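You operate a simulated robot arm through the tools that you are given. There is no shell and no other tool. Be economical: measure what you need, move in short steps, check, and stop when the job is done.

The job below is to be done with a simulated robot arm. You get a single attempt, and the scene is never put back.

TASK
Stop the jets and let the bath out, and mop up the splash on the ledge.
Fine: air button first; brown dial to LOW, tub lever to OPEN; lilac cloth back.

The check looks at the end state, three seconds after you hand in, the way a careful person would. Anything else that was tipped, shoved, dropped, spilled or broken makes it a failure. Flat cloth is picked up by pressing the open fingertips on it (5 to 10 N) and closing them slowly along it; thin cloth reads only 2 to 8 mm in the jaws.

THE ROBOT
A 6-joint arm with a two-finger parallel gripper, fixed in place. Base frame: the origin is at the foot of the arm, x ahead of it, y to its left, z up; the work surface is at about z = 47. Readings come in cm, rad, newtons and seconds.
With the tool pointing down near the work surface it reaches from about 10 to 58 cm from the base axis. Its first joint turns from -1.152 to 1.152 rad. Payload 2.9 kg.
Tool frame: the origin (TCP) lies between the finger pads and is the grasp point; the fingertips stand 3 cm ahead of it; z points along the fingers, y is the line along which they close. The gripper opens to 11 cm. The fingers are 2 cm wide and 1 cm thick; the gripper's body (4.8 by 11.2 cm) begins 5.5 cm behind the TCP.
Orientation is told as [roll, pitch, yaw] about the base's x, y, z axes, in that order, counted from this pose: with the fingers straight down and closing along the base's y, the tool's x points along the base's -x, its y along +y and its z along -z.

THE INTERFACE
- The arm moves only by the tool move_arm. Its argument "deltas" is a list that holds one entry, the list of rows, each a list of 7 numbers: the opening, from 0 (shut) to 1 (fully open), then the shift along the tool's x, y, z in units of 200 mm (1.0 is 200 mm), then the turn, a rotation vector about the tool's x, y, z in units of 45 degrees (1.0 is 45 degrees). In form: [[[fingers, tx, ty, tz, wx, wy, wz], ...]]. A call has 1 to 8 rows; each row is the pose to reach, as a shift and turn from the pose commanded when the call began, along the tool's axes at that moment. A call with a number of a shift or a turn outside -1 to 1 is refused whole. Rows are played at 5 a second. More than 5 cm and 0.15 rad between two rows, or a gripper value outside its range, and nothing of the call is played. A pose out of reach is approached as far as the arm can. The call stops where the force on the tool passes 50 N (or 10 N more than at its start, if that is more) or the arm is blocked; 0.2 s more then pass. Each finger travels about 10.8 cm/s and halts on what it meets, pressing with about 43 N; the grip force reading is that of the motor and also rises with nothing between the fingers. The clock runs only during rows and for 0.2 s after the last one: add rows that repeat a pose to give the fingers time. The reply holds the time, the measured pose of the TCP, the force on the tool along the base axes, the opening and the grip force, in the units named above and with some noise.
- Cameras (640 x 400 px; columns grow to the right, rows downward): "scene" is fixed at [7.71, 46.82, 134.92]; the picture's right is [-0.48, -0.88, 0.00], its down [-0.77, 0.42, -0.48] and it looks along [0.42, -0.23, -0.88] (base axes); focal length 344 px, centre (320, 200). "wrist" rides on the gripper at [7.2, 1.7, -10.3] in the tool frame; the picture's right is [-0.23, 0.97, 0.00], its down [-0.76, -0.18, -0.62] and it looks along [-0.61, -0.14, 0.78] (tool axes); focal length 222 px, centre (320, 200). There is no depth. A picture from a camera that has moved, and an enlarged one, comes with that camera's place and axes in the base frame and with its lens.
- camera(camera): a new picture of that camera. No time passes.
- zoom(camera, box): a new picture of the part [left, top, right, bottom] of that camera's present view, enlarged. No time passes.
- job_done(): hands the job in; it is judged then, once.

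Work in short steps. Places have to be worked out from the pictures, the camera data and where the tool is seen: move nearer, look again, correct. Check each grasp and each placing, and mend what went wrong. You have 120 turns and 68 pictures in all, those below and enlarged ones among them. Open the gripper and draw the arm clear of the work before you hand the job in, unless the task says otherwise; then end with one line.

The tools are called after "Emit:" as a command line: name --argument value ..., lists and objects as JSON in quotes. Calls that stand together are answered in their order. move_arm: Moves the arm, as the interface text tells. Its arguments: {"type":"object","properties":{"deltas":{"type":"array"}},"required":["deltas"]} The other tools are called the same way: camera (camera) takes a picture; zoom (camera, box) takes an enlarged picture of a part of a camera's view; job_done () hands the job in.

At the start:

```text
time: 0.0
eef_pos: [31.91, -17.81, 77.74]
tool_rot: [0.0, 0.0, -0.001]
contact_force: [-0.2, 0.1, 0.1]
grip_width: 11.0
finger_force: 0.0
```

scene: 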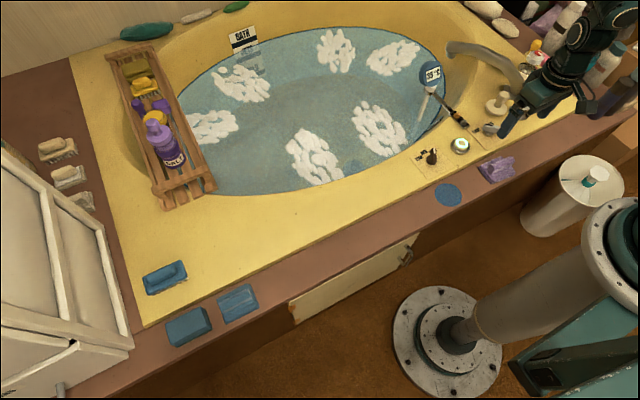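
wrist: 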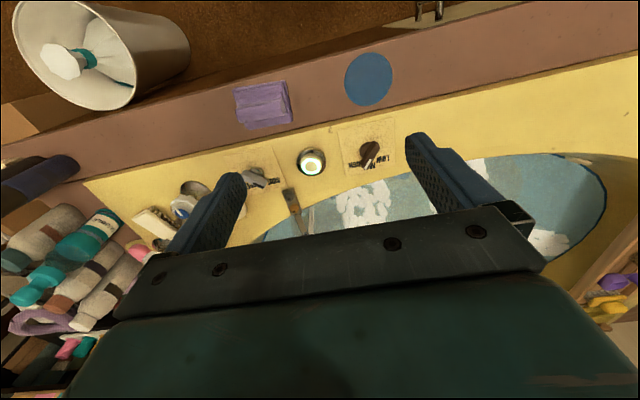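

The controls (dial, air button, lever), the lilac cloth and a blue splash disc are near the arm's front ledge. I zoom in to read them.

Emit:
zoom --camera "scene" --box '[400, 60, 560, 220]'

Emit:
zoom --camera "wrist" --box '[140, 40, 420, 240]'

```text
2.50 times, centred on (480, 140) of scene
camera zoom: at [7.71, 46.82, 134.92], right [-0.48, -0.88, 0.0], down [-0.77, 0.42, -0.48], along [0.42, -0.23, -0.88], focal length 859 px, centre (-80, 350)
```

zoom: 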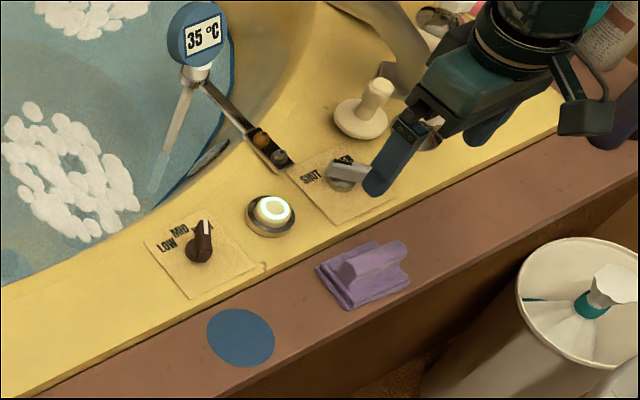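

```text
2.00 times, centred on (280, 140) of wrist
camera zoom: at [24.65, -16.04, 87.91], right [0.23, 0.97, 0.0], down [0.76, -0.18, 0.62], along [0.61, -0.14, -0.78], focal length 444 px, centre (400, 320)
```

zoom: 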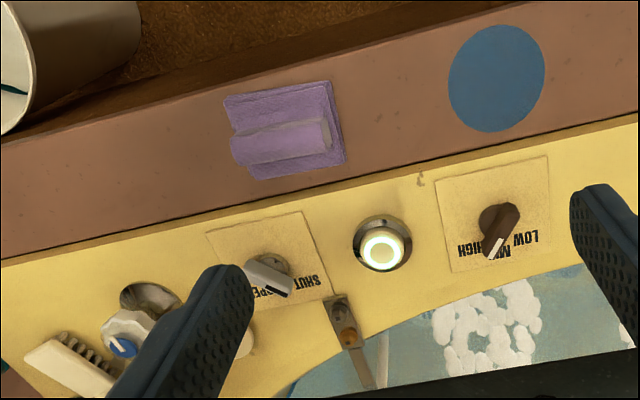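

Ledge at z≈47 with disc (33.4,-10) and cloth (33,-28); dial ≈(45.3,-12), button ≈(44.7,-22.7), lever ≈(45.3,-35). I move over the panel, fingers open, for a closer look.

Emit:
move_arm --deltas '[[[1, -0.15, 0, 0.17, 0, 0, 0], [1, -0.3, 0, 0.34, 0, 0, 0], [1, -0.45, 0, 0.51, 0, 0, 0], [1, -0.6, 0, 0.68, 0, 0, 0]]]'

Emit:
camera --camera "wrist"

```text
time: 1.0
eef_pos: [43.9, -17.71, 64.21]
tool_rot: [0.0, 0.001, 0.001]
contact_force: [-0.4, -0.8, 0.0]
grip_width: 10.99
finger_force: 0.0
```

```text
63 pictures are left
camera wrist: at [36.51, -16.03, 74.38], right [0.23, 0.97, 0.0], down [0.76, -0.18, 0.62], along [0.61, -0.14, -0.78], focal length 222 px, centre (320, 200)
```

wrist: 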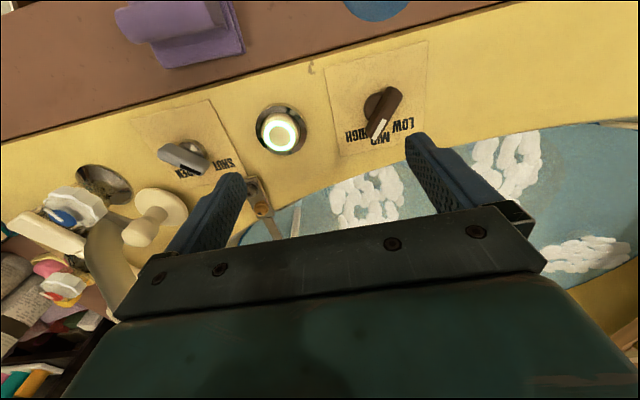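

Emit:
zoom --camera "wrist" --box '[120, 30, 440, 230]'

Emit:
zoom --camera "wrist" --box '[320, 50, 440, 170]'

Emit:
zoom --camera "wrist" --box '[130, 90, 250, 210]'

```text
2.00 times, centred on (280, 130) of wrist
camera zoom: at [36.51, -16.03, 74.38], right [0.23, 0.97, 0.0], down [0.76, -0.18, 0.62], along [0.61, -0.14, -0.78], focal length 444 px, centre (400, 340)
```

zoom: 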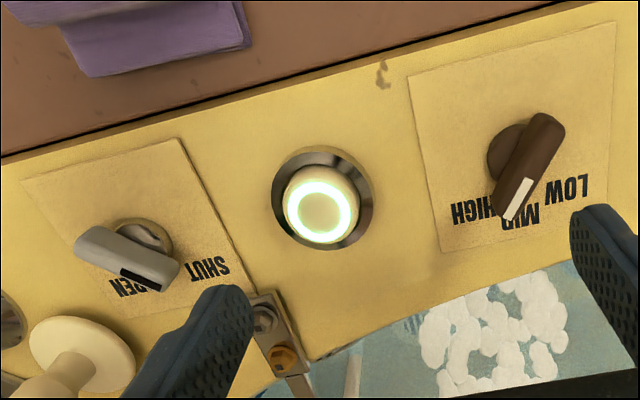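

```text
3.33 times, centred on (380, 110) of wrist
camera zoom: at [36.51, -16.03, 74.38], right [0.23, 0.97, 0.0], down [0.76, -0.18, 0.62], along [0.61, -0.14, -0.78], focal length 740 px, centre (120, 500)
```

zoom: 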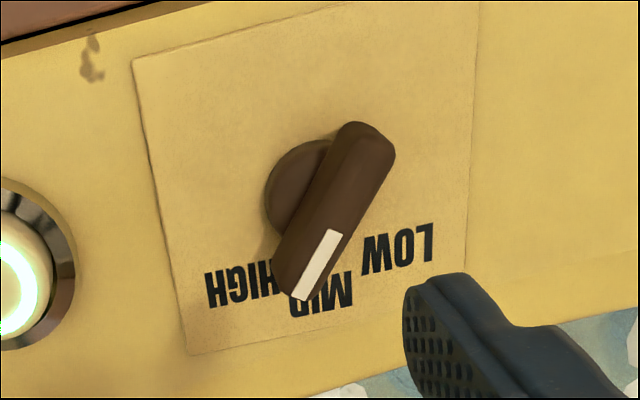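

```text
3.33 times, centred on (190, 150) of wrist
camera zoom: at [36.51, -16.03, 74.38], right [0.23, 0.97, 0.0], down [0.76, -0.18, 0.62], along [0.61, -0.14, -0.78], focal length 740 px, centre (753, 367)
```

zoom: 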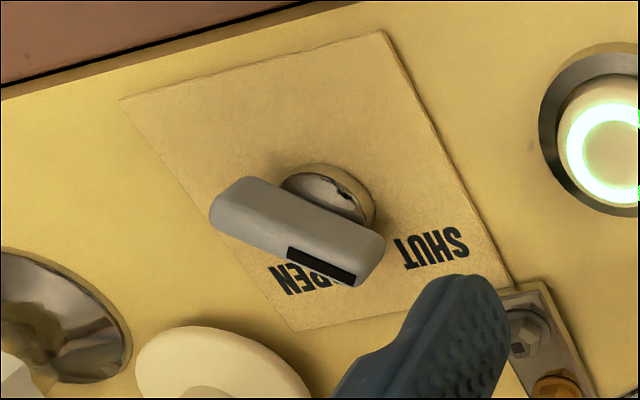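

Pointers: dial at HIGH (~-30°), lever at SHUT (~+45°), button lit at ≈(45.4,-22.8). I close the fingers and hover above the button.

Emit:
move_arm --deltas '[[[0, -0.04, -0.13, 0.1, 0, 0, 0], [0, -0.075, -0.255, 0.25, 0, 0, 0], [0, -0.075, -0.255, 0.38, 0, 0, 0], [0, -0.075, -0.255, 0.38, 0, 0, 0]]]'

Emit:
camera --camera "wrist"

Emit:
zoom --camera "scene" --box '[400, 80, 528, 180]'

```text
time: 2.0
eef_pos: [45.35, -22.58, 56.37]
tool_rot: [0.0, 0.001, 0.001]
contact_force: [0.3, -0.4, -0.3]
grip_width: 0.01
finger_force: 37.9
```

```text
59 pictures are left
camera wrist: at [38.08, -20.93, 66.5], right [0.23, 0.97, 0.0], down [0.76, -0.18, 0.62], along [0.61, -0.14, -0.78], focal length 222 px, centre (320, 200)
```

wrist: 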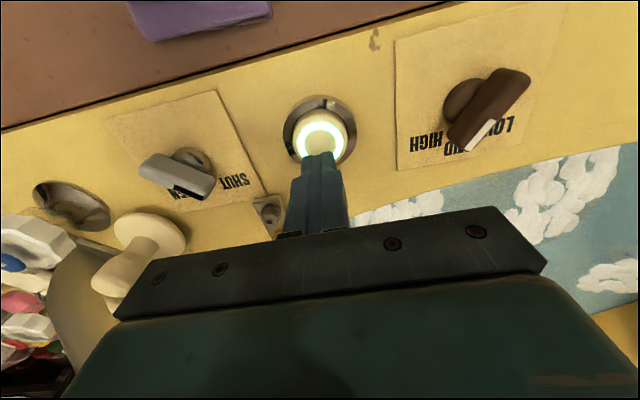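

```text
4.00 times, centred on (464, 130) of scene
camera zoom: at [7.71, 46.82, 134.92], right [-0.48, -0.88, 0.0], down [-0.77, 0.42, -0.48], along [0.42, -0.23, -0.88], focal length 1375 px, centre (-256, 480)
```

zoom: 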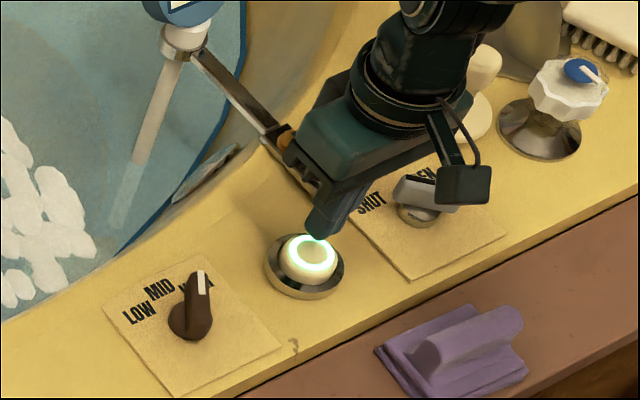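

The button cap sits under the fingertips at ≈(45.3,-22.5), top ≈49.5–50. I descend gently to just above contact.

Emit:
move_arm --deltas '[[[0, 0, 0, 0.06, 0, 0, 0], [0, 0, 0, 0.12, 0, 0, 0], [0, 0, 0, 0.15, 0, 0, 0], [0, 0, 0, 0.165, 0, 0, 0]]]'

```text
time: 3.0
eef_pos: [45.5, -22.81, 53.31]
tool_rot: [0.001, 0.001, 0.0]
contact_force: [-7.2, 9.8, 25.8]
grip_width: 0.02
finger_force: 37.4
```

Contact at tip z≈50.3 with 26 N. I look at whether the light has changed.

Emit:
zoom --camera "scene" --box '[400, 80, 528, 180]'

```text
4.00 times, centred on (464, 130) of scene
camera zoom: at [7.67, 46.86, 134.91], right [-0.48, -0.88, 0.0], down [-0.77, 0.42, -0.48], along [0.42, -0.23, -0.88], focal length 1375 px, centre (-256, 480)
```

zoom: 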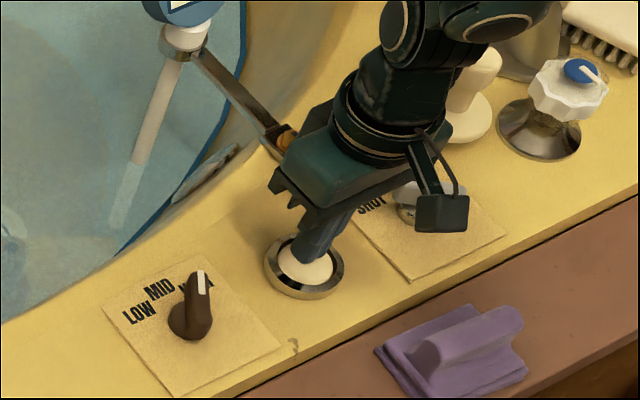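

The light is out and the foam is gone, so the jets are off. I lift straight up and go back to look at the dial from above.

Emit:
move_arm --deltas '[[[0, 0, 0, -0.1, 0, 0, 0], [0, 0, 0, -0.3, 0, 0, 0], [0.45, 0, 0.2, -0.4, 0, 0, 0], [0.45, 0, 0.4, -0.4, 0, 0, 0], [0.45, 0, 0.55, -0.4, 0, 0, 0]]]'

Emit:
camera --camera "wrist"

Emit:
zoom --camera "scene" --box '[400, 80, 528, 180]'

```text
time: 4.2
eef_pos: [45.71, -11.73, 61.52]
tool_rot: [0.001, 0.002, -0.001]
contact_force: [-0.2, 0.3, -0.3]
grip_width: 4.95
finger_force: 0.1
```

```text
56 pictures are left
camera wrist: at [38.5, -10.04, 71.65], right [0.23, 0.97, 0.0], down [0.76, -0.18, 0.62], along [0.61, -0.14, -0.78], focal length 222 px, centre (320, 200)
```

wrist: 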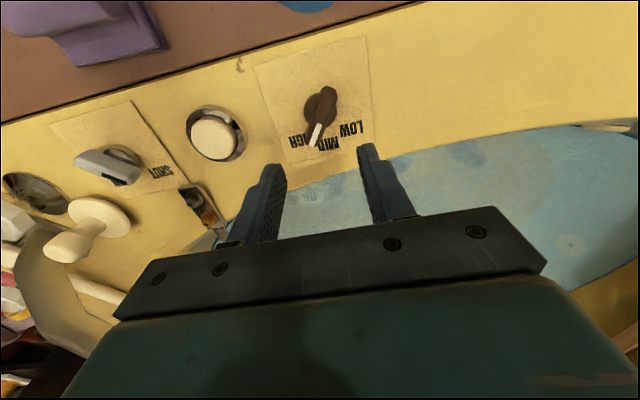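

```text
4.00 times, centred on (464, 130) of scene
camera zoom: at [7.71, 46.82, 134.92], right [-0.48, -0.88, 0.0], down [-0.77, 0.42, -0.48], along [0.42, -0.23, -0.88], focal length 1375 px, centre (-256, 480)
```

zoom: 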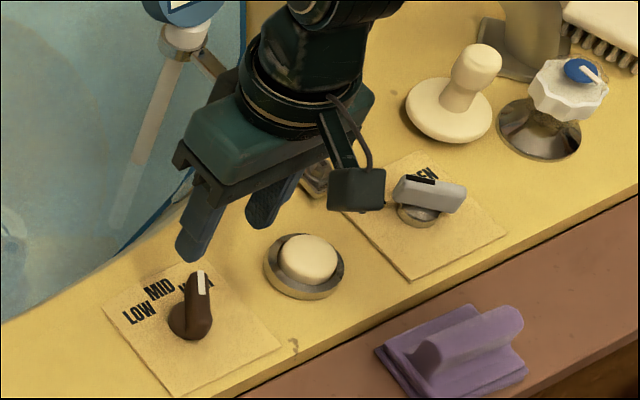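

The bar's axis is at ≈(45.2,-11.5) at -30°. I turn the tool by -30° yaw and lower to just above the knob, fingers ~5 cm apart.

Emit:
move_arm --deltas '[[[0.45, 0.01, 0, 0.07, 0, 0, 0.167], [0.45, 0.02, 0.01, 0.14, 0, 0, 0.333], [0.45, 0.025, 0.01, 0.2, 0, 0, 0.5], [0.45, 0.025, 0.01, 0.25, 0, 0, 0.667], [0.45, 0.025, 0.01, 0.25, 0, 0, 0.667]]]'

Emit:
camera --camera "wrist"

Emit:
zoom --camera "scene" --box '[400, 80, 528, 180]'

```text
time: 5.4
eef_pos: [45.11, -11.77, 56.42]
tool_rot: [0.001, 0.001, -0.525]
contact_force: [0.2, 0.6, 0.1]
grip_width: 4.94
finger_force: 0.1
```

```text
54 pictures are left
camera wrist: at [39.63, -6.63, 66.58], right [0.69, 0.73, 0.0], down [0.57, -0.54, 0.62], along [0.45, -0.43, -0.78], focal length 222 px, centre (320, 200)
```

wrist: 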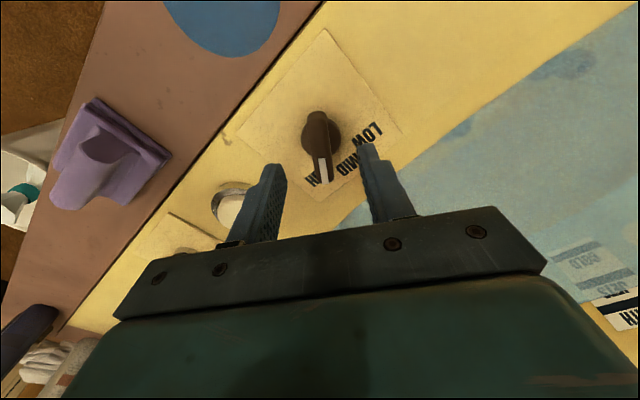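

```text
4.00 times, centred on (464, 130) of scene
camera zoom: at [7.71, 46.82, 134.92], right [-0.48, -0.88, 0.0], down [-0.77, 0.42, -0.48], along [0.42, -0.23, -0.88], focal length 1375 px, centre (-256, 480)
```

zoom: 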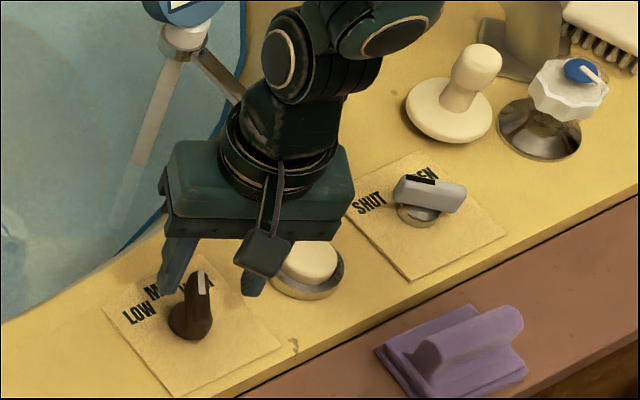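

Fingers straddle the bar well. I descend to tip z≈49.2 and close on the bar.

Emit:
move_arm --deltas '[[[0.45, 0, 0.005, 0.1, 0, 0, 0], [0.45, 0, 0.01, 0.2, 0, 0, 0], [0.45, 0, 0.01, 0.205, 0, 0, 0], [0.3, 0, 0.01, 0.205, 0, 0, 0], [0.15, 0, 0.01, 0.205, 0, 0, 0], [0.08, 0, 0.01, 0.205, 0, 0, 0]]]'

```text
time: 6.8
eef_pos: [45.28, -11.56, 52.25]
tool_rot: [-0.001, -0.005, -0.525]
contact_force: [-2.6, -7.0, 29.3]
grip_width: 3.49
finger_force: 25.9
```

Grip stopped at 3.49 cm, wider than the bar, with 29 N upward — I look at where the fingertips are.

Emit:
zoom --camera "wrist" --box '[220, 60, 420, 220]'

Emit:
zoom --camera "scene" --box '[400, 100, 496, 180]'

```text
2.50 times, centred on (320, 140) of wrist
camera zoom: at [39.73, -6.37, 62.52], right [0.69, 0.73, 0.0], down [0.57, -0.53, 0.63], along [0.46, -0.43, -0.78], focal length 555 px, centre (320, 350)
```

zoom: 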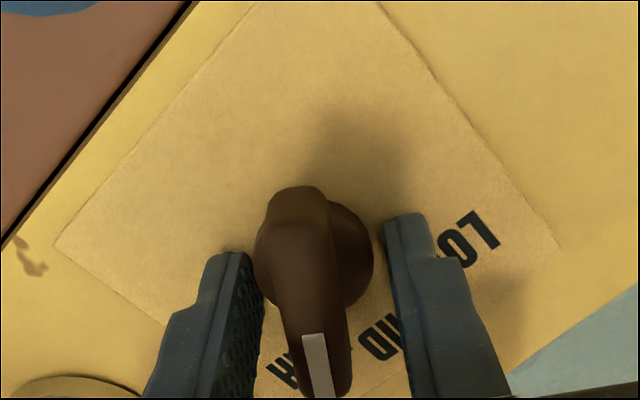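

```text
5.00 times, centred on (448, 140) of scene
camera zoom: at [7.67, 46.82, 134.92], right [-0.48, -0.88, 0.0], down [-0.77, 0.42, -0.48], along [0.42, -0.23, -0.88], focal length 1718 px, centre (-320, 500)
```

zoom: 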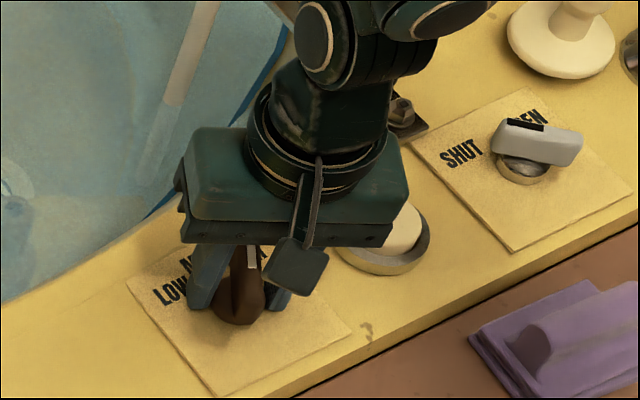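

The fingertips are on the panel (rim ≈49 high) with the collar between them. I open slightly, raise 1.3 cm to clear the collar and close on the bar.

Emit:
move_arm --deltas '[[[0.4, 0, 0, -0.03, 0, 0, 0], [0.4, 0, 0, -0.065, 0, 0, 0], [0.25, 0, 0, -0.065, 0, 0, 0], [0.15, 0, 0, -0.065, 0, 0, 0], [0.1, 0, 0, -0.065, 0, 0, 0], [0.08, 0, 0, -0.065, 0, 0, 0]]]'

Emit:
zoom --camera "wrist" --box '[220, 60, 420, 220]'

```text
time: 8.2
eef_pos: [44.92, -11.51, 53.52]
tool_rot: [-0.003, 0.002, -0.524]
contact_force: [-4.9, -10.7, -4.8]
grip_width: 1.38
finger_force: 45.2
```

```text
2.50 times, centred on (320, 140) of wrist
camera zoom: at [39.58, -6.41, 63.77], right [0.69, 0.73, 0.0], down [0.57, -0.54, 0.62], along [0.45, -0.43, -0.78], focal length 555 px, centre (320, 350)
```

zoom: 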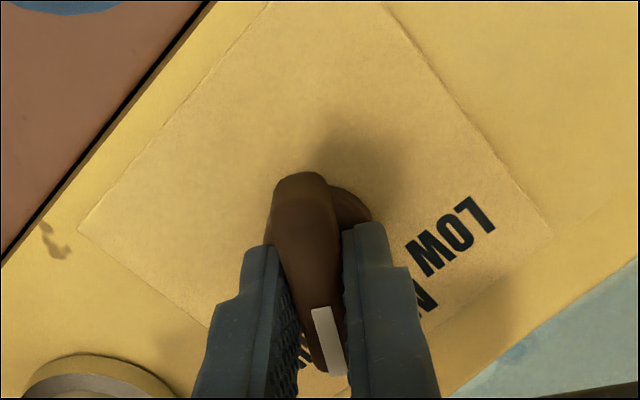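

The bar is held (1.38 cm). Now I turn the knob counter-clockwise (from above) by about 40°, then check.

Emit:
move_arm --deltas '[[[0.08, 0, -0.01, 0, 0, 0, -0.13], [0.08, 0, -0.01, 0, 0, 0, -0.26], [0.08, 0, -0.01, 0, 0, 0, -0.39], [0.08, 0, -0.01, 0, 0, 0, -0.52], [0.08, 0, -0.01, 0, 0, 0, -0.65], [0.08, 0, -0.01, 0, 0, 0, -0.78], [0.08, 0, -0.01, 0, 0, 0, -0.9]]]'

Emit:
zoom --camera "wrist" --box '[220, 60, 420, 220]'

```text
time: 9.8
eef_pos: [44.96, -11.53, 53.53]
tool_rot: [0.0, -0.002, 0.185]
contact_force: [-6.8, 6.9, 44.0]
grip_width: 1.36
finger_force: 45.0
```

```text
2.50 times, centred on (320, 140) of wrist
camera zoom: at [37.51, -11.21, 63.75], right [0.04, 1.0, 0.0], down [0.78, -0.04, 0.62], along [0.62, -0.03, -0.78], focal length 555 px, centre (320, 350)
```

zoom: 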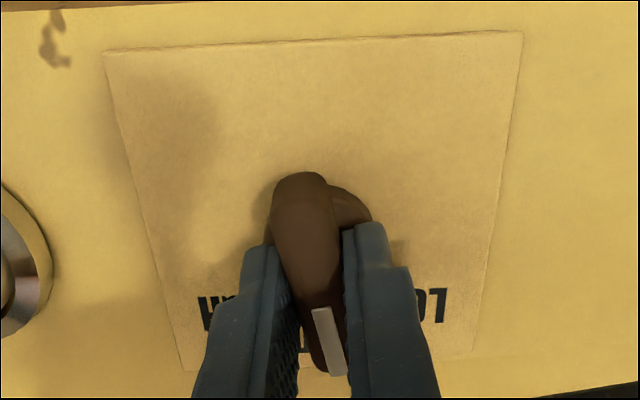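

The knob turns with the grip (tool yaw now 0.185). I lift 2 mm to ease the vertical load and turn a further ~31° to about 42°.

Emit:
move_arm --deltas '[[[0.08, 0, 0, -0.01, 0, 0, 0], [0.08, 0, 0, -0.01, 0, 0, -0.14], [0.08, 0, 0, -0.01, 0, 0, -0.28], [0.08, 0, 0, -0.01, 0, 0, -0.42], [0.08, 0, 0, -0.01, 0, 0, -0.56], [0.08, 0, 0, -0.01, 0, 0, -0.7], [0.08, 0, 0, -0.01, 0, 0, -0.7]]]'

Emit:
zoom --camera "wrist" --box '[220, 60, 420, 220]'

Emit:
zoom --camera "scene" --box '[400, 100, 496, 180]'

```text
time: 11.4
eef_pos: [45.08, -11.57, 53.47]
tool_rot: [-0.001, -0.005, 0.735]
contact_force: [24.1, 11.7, -30.0]
grip_width: 1.38
finger_force: 44.3
```

```text
2.50 times, centred on (320, 140) of wrist
camera zoom: at [38.4, -15.16, 63.73], right [-0.48, 0.87, 0.0], down [0.68, 0.38, 0.63], along [0.55, 0.3, -0.78], focal length 555 px, centre (320, 350)
```

zoom: 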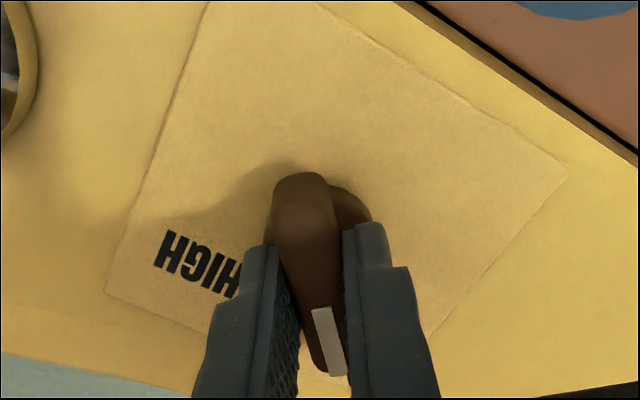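

```text
5.00 times, centred on (448, 140) of scene
camera zoom: at [7.79, 46.83, 134.91], right [-0.48, -0.88, 0.0], down [-0.77, 0.42, -0.48], along [0.42, -0.23, -0.88], focal length 1718 px, centre (-320, 500)
```

zoom: 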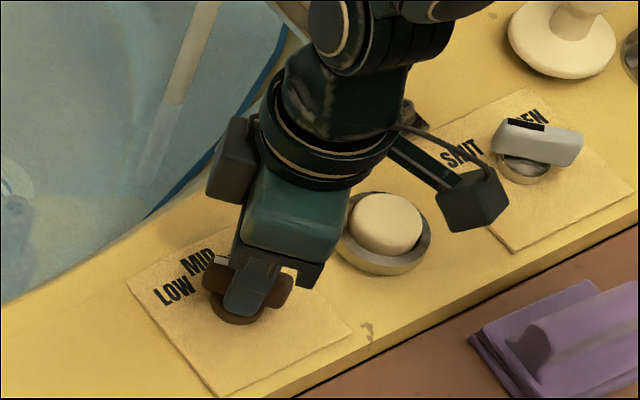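

The knob followed to ~42°. I release, lift up and check the pointer.

Emit:
move_arm --deltas '[[[0.2, 0, 0, 0, 0, 0, 0], [0.35, 0, 0, 0, 0, 0, 0], [0.4, 0, 0, -0.1, 0, 0, 0], [0.4, 0, 0, -0.25, 0, 0, 0], [0.4, 0, 0, -0.45, 0, 0, 0]]]'

Emit:
zoom --camera "wrist" --box '[220, 40, 420, 200]'

Emit:
zoom --camera "scene" --box '[400, 100, 496, 180]'

```text
time: 12.6
eef_pos: [44.51, -11.71, 62.51]
tool_rot: [0.002, 0.003, 0.731]
contact_force: [0.7, -0.3, 0.7]
grip_width: 4.4
finger_force: 0.2
```

```text
2.50 times, centred on (320, 120) of wrist
camera zoom: at [38.08, -15.31, 72.71], right [-0.48, 0.88, 0.0], down [0.69, 0.38, 0.62], along [0.54, 0.3, -0.78], focal length 555 px, centre (320, 400)
```

zoom: 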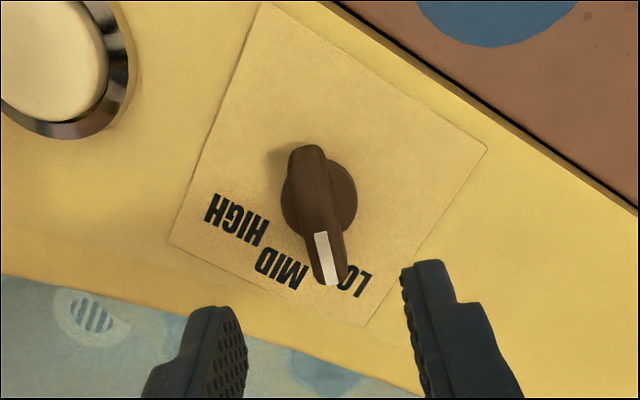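

```text
5.00 times, centred on (448, 140) of scene
camera zoom: at [7.71, 46.82, 134.92], right [-0.48, -0.88, 0.0], down [-0.77, 0.42, -0.48], along [0.42, -0.23, -0.88], focal length 1718 px, centre (-320, 500)
```

zoom: 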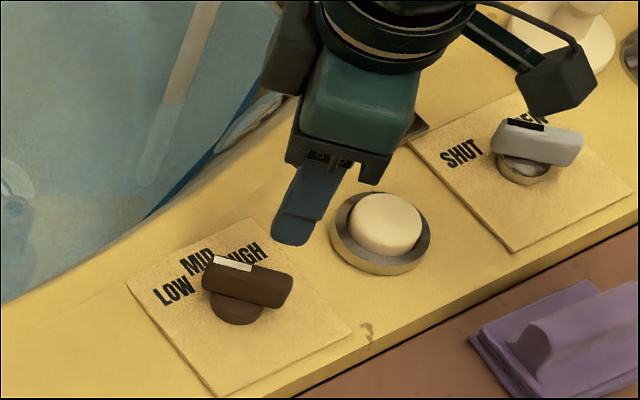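

Bar direction matches LOW in both views (~42°). Next the lever: I travel at this height with the same yaw (it matches the lever's +45°) to above ≈(45.1,-34.7).

Emit:
move_arm --deltas '[[[0.45, 0.149, -0.175, 0, 0, 0, 0], [0.45, 0.298, -0.35, 0, 0, 0, 0], [0.45, 0.447, -0.525, 0, 0, 0, 0], [0.45, 0.596, -0.7, 0, 0, 0, 0], [0.45, 0.746, -0.876, 0, 0, 0, 0], [0.45, 0.746, -0.876, 0, 0, 0, 0]]]'

Emit:
camera --camera "wrist"

Emit:
zoom --camera "scene" --box '[440, 80, 568, 180]'

```text
time: 14.0
eef_pos: [45.53, -34.84, 62.68]
tool_rot: [0.0, 0.0, 0.735]
contact_force: [0.8, -0.5, -0.4]
grip_width: 4.94
finger_force: 0.1
```

```text
44 pictures are left
camera wrist: at [39.05, -38.4, 72.91], right [-0.48, 0.88, 0.0], down [0.69, 0.38, 0.62], along [0.55, 0.3, -0.78], focal length 222 px, centre (320, 200)
```

wrist: 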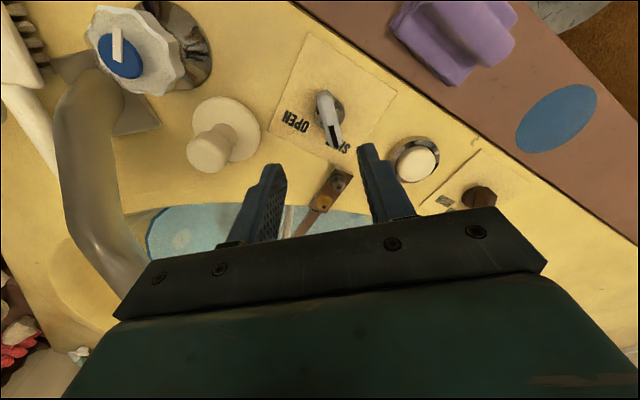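

```text
4.00 times, centred on (504, 130) of scene
camera zoom: at [7.71, 46.82, 134.92], right [-0.48, -0.88, 0.0], down [-0.77, 0.42, -0.48], along [0.42, -0.23, -0.88], focal length 1375 px, centre (-416, 480)
```

zoom: 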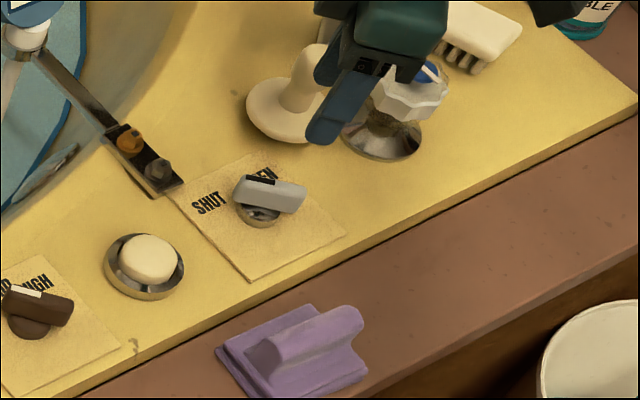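

Lever bar centre ≈(44.9,-34.4), direction ~43°, matching the tool. I align and go down in two stages, first to 57.

Emit:
move_arm --deltas '[[[0.45, 0.004, 0.02, 0.1, 0, 0, 0], [0.45, 0.007, 0.037, 0.2, 0, 0, 0], [0.45, 0.007, 0.037, 0.28, 0, 0, 0], [0.45, 0.007, 0.037, 0.28, 0, 0, 0]]]'

Emit:
zoom --camera "wrist" --box '[220, 60, 420, 220]'

```text
time: 15.0
eef_pos: [44.87, -34.26, 56.85]
tool_rot: [0.0, -0.002, 0.733]
contact_force: [-0.6, -1.0, -0.4]
grip_width: 4.96
finger_force: 0.0
```

```text
2.50 times, centred on (320, 140) of wrist
camera zoom: at [38.5, -37.9, 67.12], right [-0.48, 0.88, 0.0], down [0.69, 0.38, 0.62], along [0.55, 0.3, -0.78], focal length 555 px, centre (320, 350)
```

zoom: 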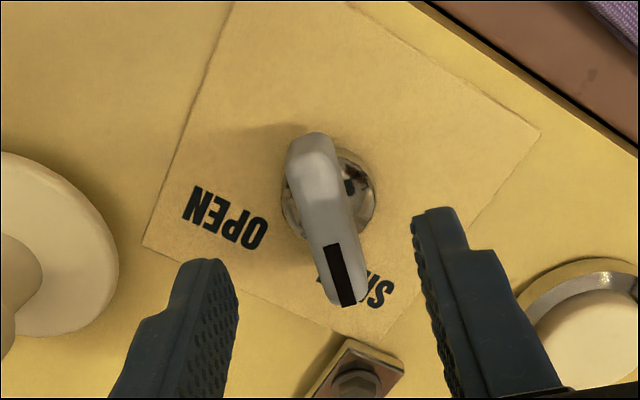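

The bar is centred between the fingers. I descend to TCP 53.6 and close.

Emit:
move_arm --deltas '[[[0.45, 0, 0, 0.08, 0, 0, 0], [0.45, 0, 0, 0.16, 0, 0, 0], [0.3, 0, 0, 0.16, 0, 0, 0], [0.2, 0, 0, 0.16, 0, 0, 0], [0.12, 0, 0, 0.16, 0, 0, 0], [0.08, 0, 0, 0.16, 0, 0, 0]]]'

Emit:
zoom --camera "wrist" --box '[220, 60, 420, 220]'

```text
time: 16.4
eef_pos: [44.96, -34.09, 53.65]
tool_rot: [0.005, -0.001, 0.732]
contact_force: [-6.1, 10.6, 6.6]
grip_width: 1.4
finger_force: 45.2
```

```text
2.50 times, centred on (320, 140) of wrist
camera zoom: at [38.49, -37.63, 63.81], right [-0.48, 0.88, 0.0], down [0.69, 0.38, 0.62], along [0.54, 0.3, -0.78], focal length 555 px, centre (320, 350)
```

zoom: 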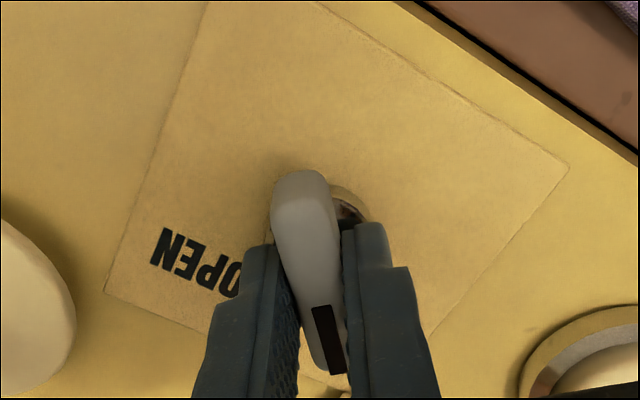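

Lever held at 1.40 cm. I turn it clockwise by ~42° and check.

Emit:
move_arm --deltas '[[[0.08, 0, 0.01, 0, 0, 0, 0.14], [0.08, 0, 0.01, 0, 0, 0, 0.28], [0.08, 0, 0.01, 0, 0, 0, 0.42], [0.08, 0, 0.01, 0, 0, 0, 0.56], [0.08, 0, 0.01, 0, 0, 0, 0.7], [0.08, 0, 0.01, 0, 0, 0, 0.83], [0.08, 0, 0.01, 0, 0, 0, 0.95]]]'

Emit:
zoom --camera "wrist" --box '[220, 60, 420, 220]'

```text
time: 17.3
eef_pos: [45.02, -33.99, 53.58]
tool_rot: [-0.006, -0.006, 0.353]
contact_force: [7.1, -7.0, -12.3]
grip_width: 1.37
finger_force: 44.6
stopped in row 4: the force on the tool passed its limit (the readings are from after the stop); the commanded pose is now the measured one
```

```text
2.50 times, centred on (320, 140) of wrist
camera zoom: at [37.52, -34.89, 63.77], right [-0.12, 0.99, 0.0], down [0.77, 0.1, 0.63], along [0.62, 0.07, -0.78], focal length 555 px, centre (320, 350)
```

zoom: 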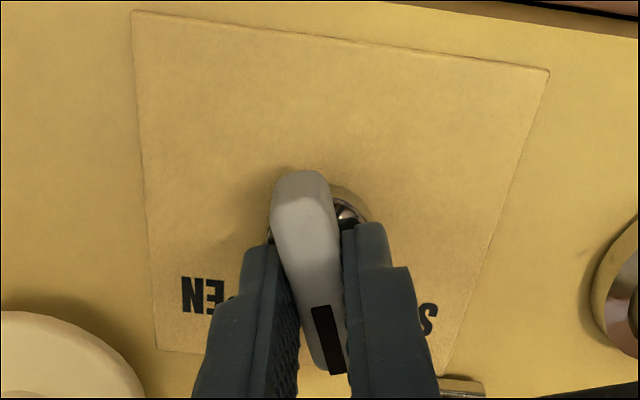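

It turned to yaw 0.353 before a force spike; the load has now relaxed. I continue with smaller steps.

Emit:
move_arm --deltas '[[[0.08, 0, 0, 0, 0, 0, 0.08], [0.08, 0, 0, 0, 0, 0, 0.16], [0.08, 0, 0, 0, 0, 0, 0.24], [0.08, 0, 0, 0, 0, 0, 0.32], [0.08, 0, 0, 0, 0, 0, 0.4], [0.08, 0, 0, 0, 0, 0, 0.48], [0.08, 0, 0, 0, 0, 0, 0.56], [0.08, 0, 0, 0, 0, 0, 0.64]]]'

```text
time: 19.1
eef_pos: [44.92, -33.96, 53.62]
tool_rot: [-0.001, -0.005, -0.151]
contact_force: [11.6, -6.4, -16.1]
grip_width: 1.39
finger_force: 44.5
```

Progress is smooth, yaw -0.15. I continue another ~33° to about -0.72.

Emit:
move_arm --deltas '[[[0.08, 0, 0, 0, 0, 0, 0.09], [0.08, 0, 0, 0, 0, 0, 0.18], [0.08, 0, 0, 0, 0, 0, 0.27], [0.08, 0, 0, 0, 0, 0, 0.36], [0.08, 0, 0, 0, 0, 0, 0.45], [0.08, 0, 0, 0, 0, 0, 0.54], [0.08, 0, 0, 0, 0, 0, 0.63], [0.08, 0, 0, 0, 0, 0, 0.72]]]'

Emit:
zoom --camera "wrist" --box '[220, 60, 420, 220]'

```text
time: 20.9
eef_pos: [44.92, -33.95, 53.59]
tool_rot: [0.0, -0.006, -0.718]
contact_force: [11.5, -14.0, -34.1]
grip_width: 1.39
finger_force: 45.1
```

```text
2.50 times, centred on (320, 140) of wrist
camera zoom: at [40.57, -27.97, 63.78], right [0.81, 0.58, 0.0], down [0.45, -0.63, 0.63], along [0.37, -0.51, -0.78], focal length 555 px, centre (320, 350)
```

zoom: 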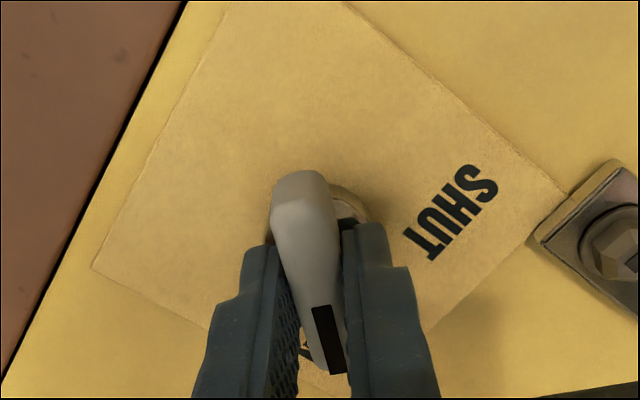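

Lever now points at OPEN. I release, lift and check both controls.

Emit:
move_arm --deltas '[[[0.2, 0, 0, 0, 0, 0, 0], [0.35, 0, 0, 0, 0, 0, 0], [0.4, 0, 0, -0.1, 0, 0, 0], [0.4, 0, 0, -0.3, 0, 0, 0], [0.4, 0, 0, -0.5, 0, 0, 0], [0.4, 0, 0, -0.6, 0, 0, 0]]]'

Emit:
zoom --camera "wrist" --box '[220, 40, 420, 200]'

Emit:
camera --camera "scene"

Emit:
zoom --camera "scene" --box '[410, 100, 538, 200]'

```text
time: 22.3
eef_pos: [44.83, -33.84, 65.68]
tool_rot: [0.001, -0.005, -0.716]
contact_force: [0.6, -0.5, 0.1]
grip_width: 4.41
finger_force: 0.0
```

```text
2.50 times, centred on (320, 120) of wrist
camera zoom: at [40.36, -27.86, 75.9], right [0.81, 0.59, 0.0], down [0.46, -0.63, 0.63], along [0.37, -0.51, -0.78], focal length 555 px, centre (320, 400)
```

zoom: 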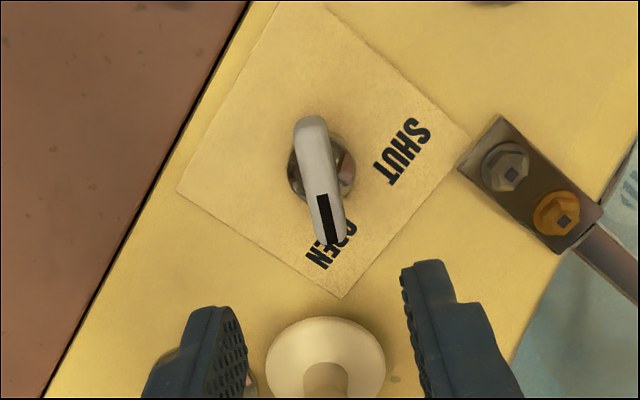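

```text
37 pictures are left
```

scene: 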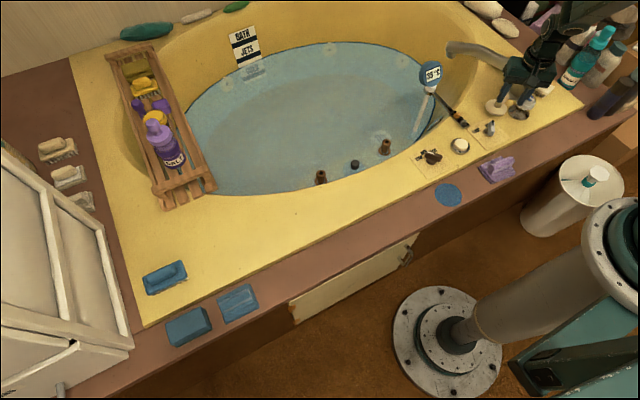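

```text
4.00 times, centred on (474, 150) of scene
camera zoom: at [7.71, 46.82, 134.92], right [-0.48, -0.88, 0.0], down [-0.77, 0.42, -0.48], along [0.42, -0.23, -0.88], focal length 1375 px, centre (-296, 400)
```

zoom: 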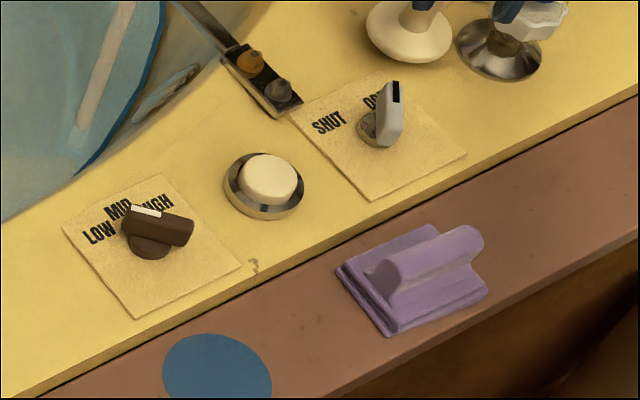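

Lever is at OPEN, dial at LOW, and the water level is dropping. Next the cloth: its ridge runs nearly along y at ≈(33.6,-28.2), so I move above it while turning toward yaw ≈-90°.

Emit:
move_arm --deltas '[[[0.5, 0.1, -0.026, 0, 0, 0, 0.158], [0.5, 0.2, -0.052, 0.04, 0, 0, 0.317], [0.5, 0.3, -0.078, 0.08, 0, 0, 0.475], [0.5, 0.4, -0.104, 0.12, 0, 0, 0.633], [0.5, 0.5, -0.13, 0.16, 0, 0, 0.79], [0.5, 0.606, -0.156, 0.2, 0, 0, 0.95], [0.5, 0.606, -0.156, 0.2, 0, 0, 0.95]]]'

Emit:
camera --camera "wrist"

```text
time: 23.9
eef_pos: [33.68, -28.38, 61.59]
tool_rot: [0.005, -0.004, -1.462]
contact_force: [0.2, 0.3, -0.1]
grip_width: 5.53
finger_force: 0.1
```

```text
35 pictures are left
camera wrist: at [34.49, -20.93, 71.79], right [0.99, -0.12, 0.01], down [-0.1, -0.77, 0.63], along [-0.07, -0.62, -0.78], focal length 222 px, centre (320, 200)
```

wrist: 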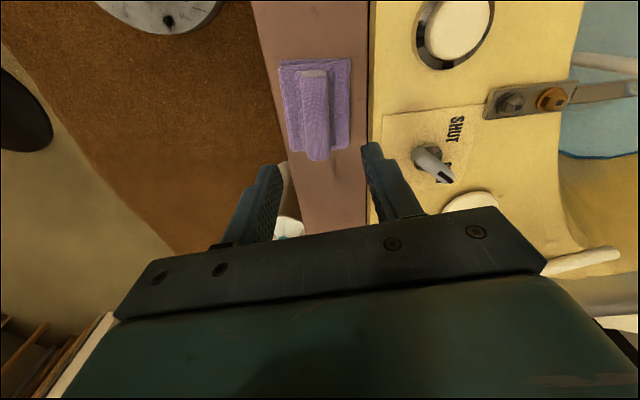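

Pad is centred ≈(33.6,-28.1), 6.8×9.2 cm, ridge over (33.4,-27.8), turned ~-94°. I finish the turn and descend with 5.5 cm opening so tips straddle the ridge.

Emit:
move_arm --deltas '[[[0.5, 0.01, 0, 0.12, 0, 0, 0.12], [0.5, 0.026, -0.01, 0.24, 0, 0, 0.229], [0.5, 0.026, -0.01, 0.36, 0, 0, 0.229], [0.5, 0.026, -0.01, 0.42, 0, 0, 0.229], [0.5, 0.026, -0.01, 0.455, 0, 0, 0.229]]]'

Emit:
zoom --camera "wrist" --box '[200, 50, 440, 230]'

Emit:
zoom --camera "scene" --box '[430, 120, 558, 220]'

```text
time: 25.1
eef_pos: [33.64, -28.08, 52.48]
tool_rot: [0.005, -0.004, -1.638]
contact_force: [-1.4, 0.4, 0.2]
grip_width: 5.49
finger_force: 0.1
```

```text
2.22 times, centred on (320, 140) of wrist
camera zoom: at [35.65, -20.92, 62.7], right [0.96, -0.3, 0.01], down [-0.23, -0.75, 0.62], along [-0.18, -0.6, -0.78], focal length 494 px, centre (320, 333)
```

zoom: 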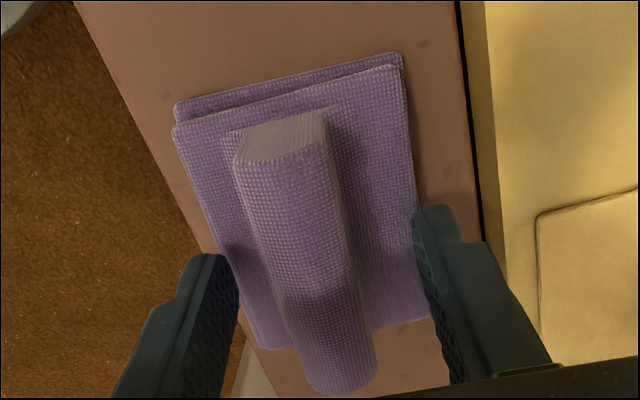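

```text
4.00 times, centred on (494, 170) of scene
camera zoom: at [7.71, 46.82, 134.92], right [-0.48, -0.88, 0.0], down [-0.77, 0.42, -0.48], along [0.42, -0.23, -0.88], focal length 1375 px, centre (-376, 320)
```

zoom: 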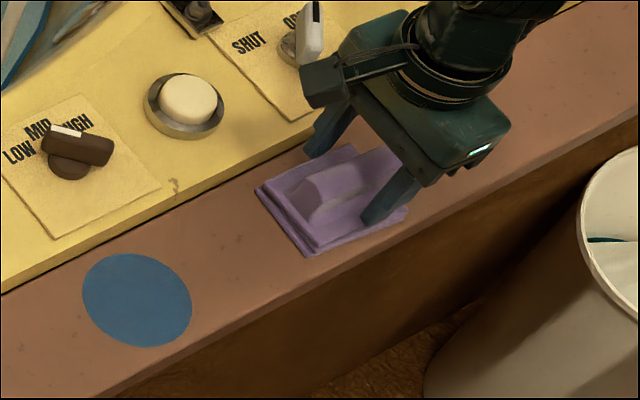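

The fingers straddle the ridge nicely. I lower 5 mm and close slowly on it.

Emit:
move_arm --deltas '[[[0.45, 0, 0, 0.025, 0, 0, 0], [0.35, 0, 0, 0.025, 0, 0, 0], [0.25, 0, 0, 0.025, 0, 0, 0], [0.18, 0, 0, 0.025, 0, 0, 0], [0.12, 0, 0, 0.025, 0, 0, 0], [0.06, 0, 0, 0.025, 0, 0, 0], [0.06, 0, 0, 0.025, 0, 0, 0]]]'

Emit:
zoom --camera "wrist" --box '[200, 50, 440, 230]'

```text
time: 26.7
eef_pos: [33.61, -28.07, 51.94]
tool_rot: [0.005, -0.004, -1.641]
contact_force: [1.2, 0.1, 2.3]
grip_width: 2.31
finger_force: 43.2
```

```text
2.22 times, centred on (320, 140) of wrist
camera zoom: at [35.7, -20.88, 62.15], right [0.96, -0.29, 0.01], down [-0.23, -0.75, 0.62], along [-0.18, -0.6, -0.78], focal length 494 px, centre (320, 333)
```

zoom: 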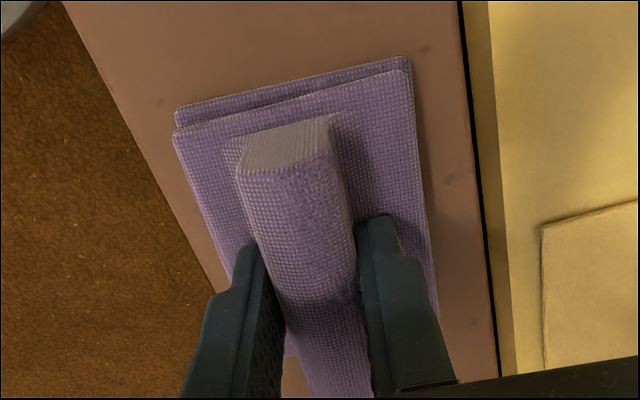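

The ridge is gripped at 2.31 cm; pick-up pose was (33.6,-28.1,51.9). I lift 6 cm and check.

Emit:
move_arm --deltas '[[[0.06, 0, 0, -0.05, 0, 0, 0], [0.06, 0, 0, -0.15, 0, 0, 0], [0.06, 0, 0, -0.3, 0, 0, 0], [0.06, 0, 0, -0.3, 0, 0, 0]]]'

Emit:
zoom --camera "scene" --box '[430, 120, 558, 220]'

Emit:
camera --camera "wrist"

```text
time: 27.7
eef_pos: [33.73, -27.9, 58.25]
tool_rot: [0.006, -0.002, -1.641]
contact_force: [-0.8, -0.6, -0.9]
grip_width: 2.3
finger_force: 43.0
```

```text
4.00 times, centred on (494, 170) of scene
camera zoom: at [7.71, 46.82, 134.92], right [-0.48, -0.88, 0.0], down [-0.77, 0.42, -0.48], along [0.42, -0.23, -0.88], focal length 1375 px, centre (-376, 320)
```

zoom: 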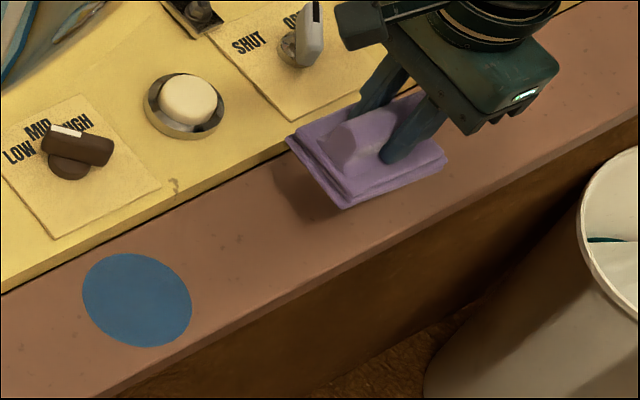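

```text
30 pictures are left
camera wrist: at [35.81, -20.7, 68.45], right [0.96, -0.29, 0.01], down [-0.23, -0.75, 0.62], along [-0.18, -0.6, -0.78], focal length 222 px, centre (320, 200)
```

wrist: 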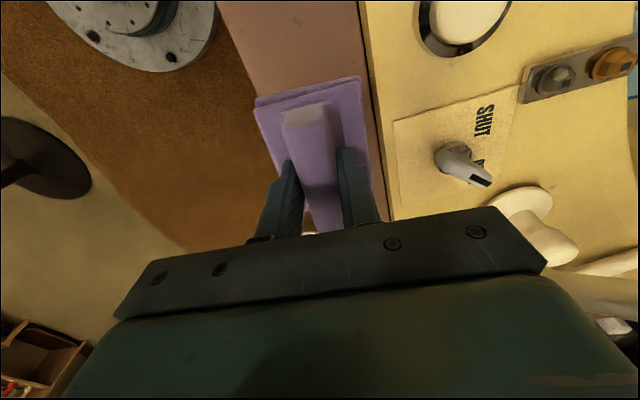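

The cloth is held level as a pad. I carry it over the splash at ≈(33.3,-10) and lower to just above the ledge.

Emit:
move_arm --deltas '[[[0.06, 0.22, -0.02, 0, 0, 0, 0], [0.06, 0.44, -0.04, 0, 0, 0, 0], [0.06, 0.66, -0.06, 0, 0, 0, 0], [0.06, 0.89, -0.083, 0, 0, 0, 0], [0.06, 0.89, -0.083, 0.15, 0, 0, 0], [0.06, 0.89, -0.083, 0.28, 0, 0, 0]]]'

Emit:
zoom --camera "scene" --box '[390, 130, 518, 230]'

```text
time: 29.1
eef_pos: [32.93, -9.95, 52.44]
tool_rot: [0.004, -0.004, -1.639]
contact_force: [-1.0, 0.0, -0.2]
grip_width: 2.28
finger_force: 42.9
```

```text
4.00 times, centred on (454, 180) of scene
camera zoom: at [7.71, 46.83, 134.92], right [-0.48, -0.88, 0.0], down [-0.77, 0.42, -0.48], along [0.42, -0.23, -0.88], focal length 1375 px, centre (-216, 280)
```

zoom: 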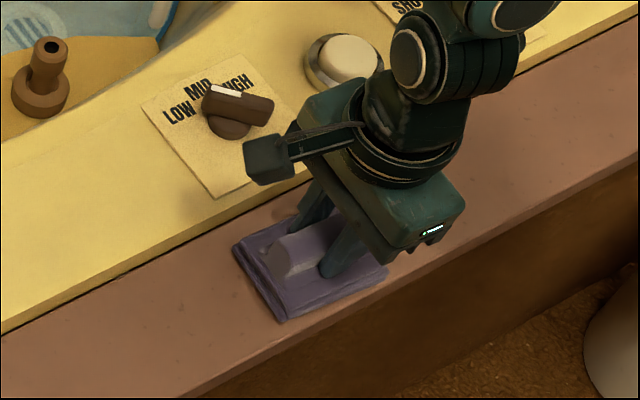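

The pad is right over the splash. I lower to press lightly (aiming for ~5–10 N).

Emit:
move_arm --deltas '[[[0.06, 0, 0, 0.015, 0, 0, 0], [0.06, 0, 0, 0.025, 0, 0, 0], [0.06, 0, 0, 0.032, 0, 0, 0]]]'

```text
time: 29.9
eef_pos: [33.03, -10.05, 52.0]
tool_rot: [0.001, 0.0, -1.641]
contact_force: [-3.3, 0.7, 13.1]
grip_width: 2.3
finger_force: 42.8
stopped in row 3: the force on the tool passed its limit (the readings are from after the stop); the commanded pose is now the measured one
```

In contact at ~13 N, TCP 52.0. I wipe with back-and-forth strokes along the ledge with small cross shifts.

Emit:
move_arm --deltas '[[[0.06, 0.08, 0, 0, 0, 0, 0], [0.06, 0.16, 0.03, 0, 0, 0, 0], [0.06, 0.08, 0.05, 0, 0, 0, 0], [0.06, 0, 0.06, 0, 0, 0, 0], [0.06, -0.08, 0.06, 0, 0, 0, 0], [0.06, -0.16, 0.04, 0, 0, 0, 0], [0.06, -0.08, 0, 0, 0, 0, 0], [0.06, 0, -0.02, 0, 0, 0, 0]]]'

Emit:
zoom --camera "scene" --box '[390, 130, 518, 230]'

```text
time: 31.7
eef_pos: [32.44, -9.89, 51.98]
tool_rot: [-0.001, -0.002, -1.641]
contact_force: [-0.1, -1.7, 1.7]
grip_width: 2.29
finger_force: 42.8
```

```text
4.00 times, centred on (454, 180) of scene
camera zoom: at [7.71, 46.82, 134.92], right [-0.48, -0.88, 0.0], down [-0.77, 0.42, -0.48], along [0.42, -0.23, -0.88], focal length 1375 px, centre (-216, 280)
```

zoom: 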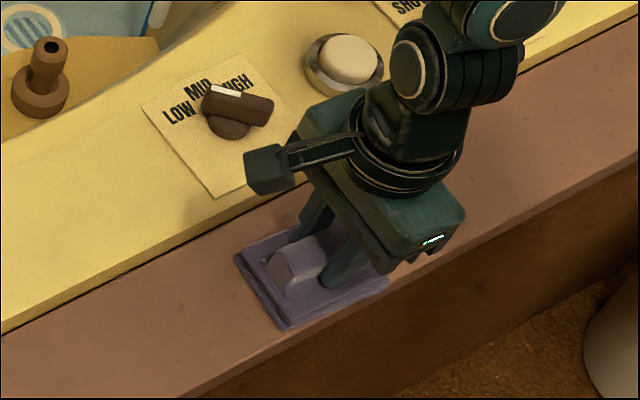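

The force dropped to ~2 N, so I press 1 mm more and wipe another round covering the near side too.

Emit:
move_arm --deltas '[[[0.06, 0, 0, 0.006, 0, 0, 0], [0.06, 0.1, -0.01, 0.008, 0, 0, 0], [0.06, 0.2, 0.02, 0.008, 0, 0, 0], [0.06, 0.1, 0.06, 0.008, 0, 0, 0], [0.06, -0.05, 0.09, 0.008, 0, 0, 0], [0.06, -0.18, 0.07, 0.008, 0, 0, 0], [0.06, -0.18, 0.0, 0.008, 0, 0, 0], [0.06, 0, 0.02, 0.008, 0, 0, 0]]]'

```text
time: 33.0
eef_pos: [34.49, -10.47, 51.87]
tool_rot: [0.003, 0.005, -1.64]
contact_force: [0.0, -2.0, 8.9]
grip_width: 2.31
finger_force: 43.1
stopped in row 6: the force on the tool passed its limit (the readings are from after the stop); the commanded pose is now the measured one
```

A spike stopped the stroke; I lift and move the pad aside to see the ledge.

Emit:
move_arm --deltas '[[[0.06, 0, 0, -0.08, 0, 0, 0], [0.06, 0, 0, -0.25, 0, 0, 0], [0.06, -0.15, 0, -0.4, 0, 0, 0], [0.06, -0.35, 0, -0.4, 0, 0, 0], [0.06, -0.55, -0.02, -0.4, 0, 0, 0]]]'

Emit:
camera --camera "scene"

Emit:
zoom --camera "scene" --box '[390, 130, 518, 230]'

```text
time: 34.2
eef_pos: [33.22, -21.57, 59.51]
tool_rot: [-0.001, 0.007, -1.639]
contact_force: [0.1, 0.1, -0.6]
grip_width: 2.29
finger_force: 43.0
```

```text
27 pictures are left
```

scene: 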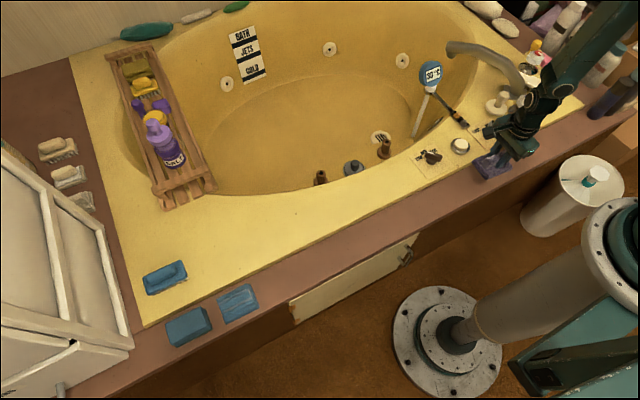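

```text
4.00 times, centred on (454, 180) of scene
camera zoom: at [7.71, 46.83, 134.92], right [-0.48, -0.88, 0.0], down [-0.77, 0.42, -0.48], along [0.42, -0.23, -0.88], focal length 1375 px, centre (-216, 280)
```

zoom: 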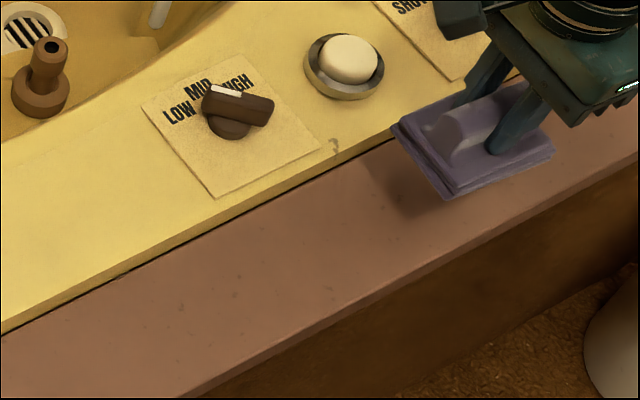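

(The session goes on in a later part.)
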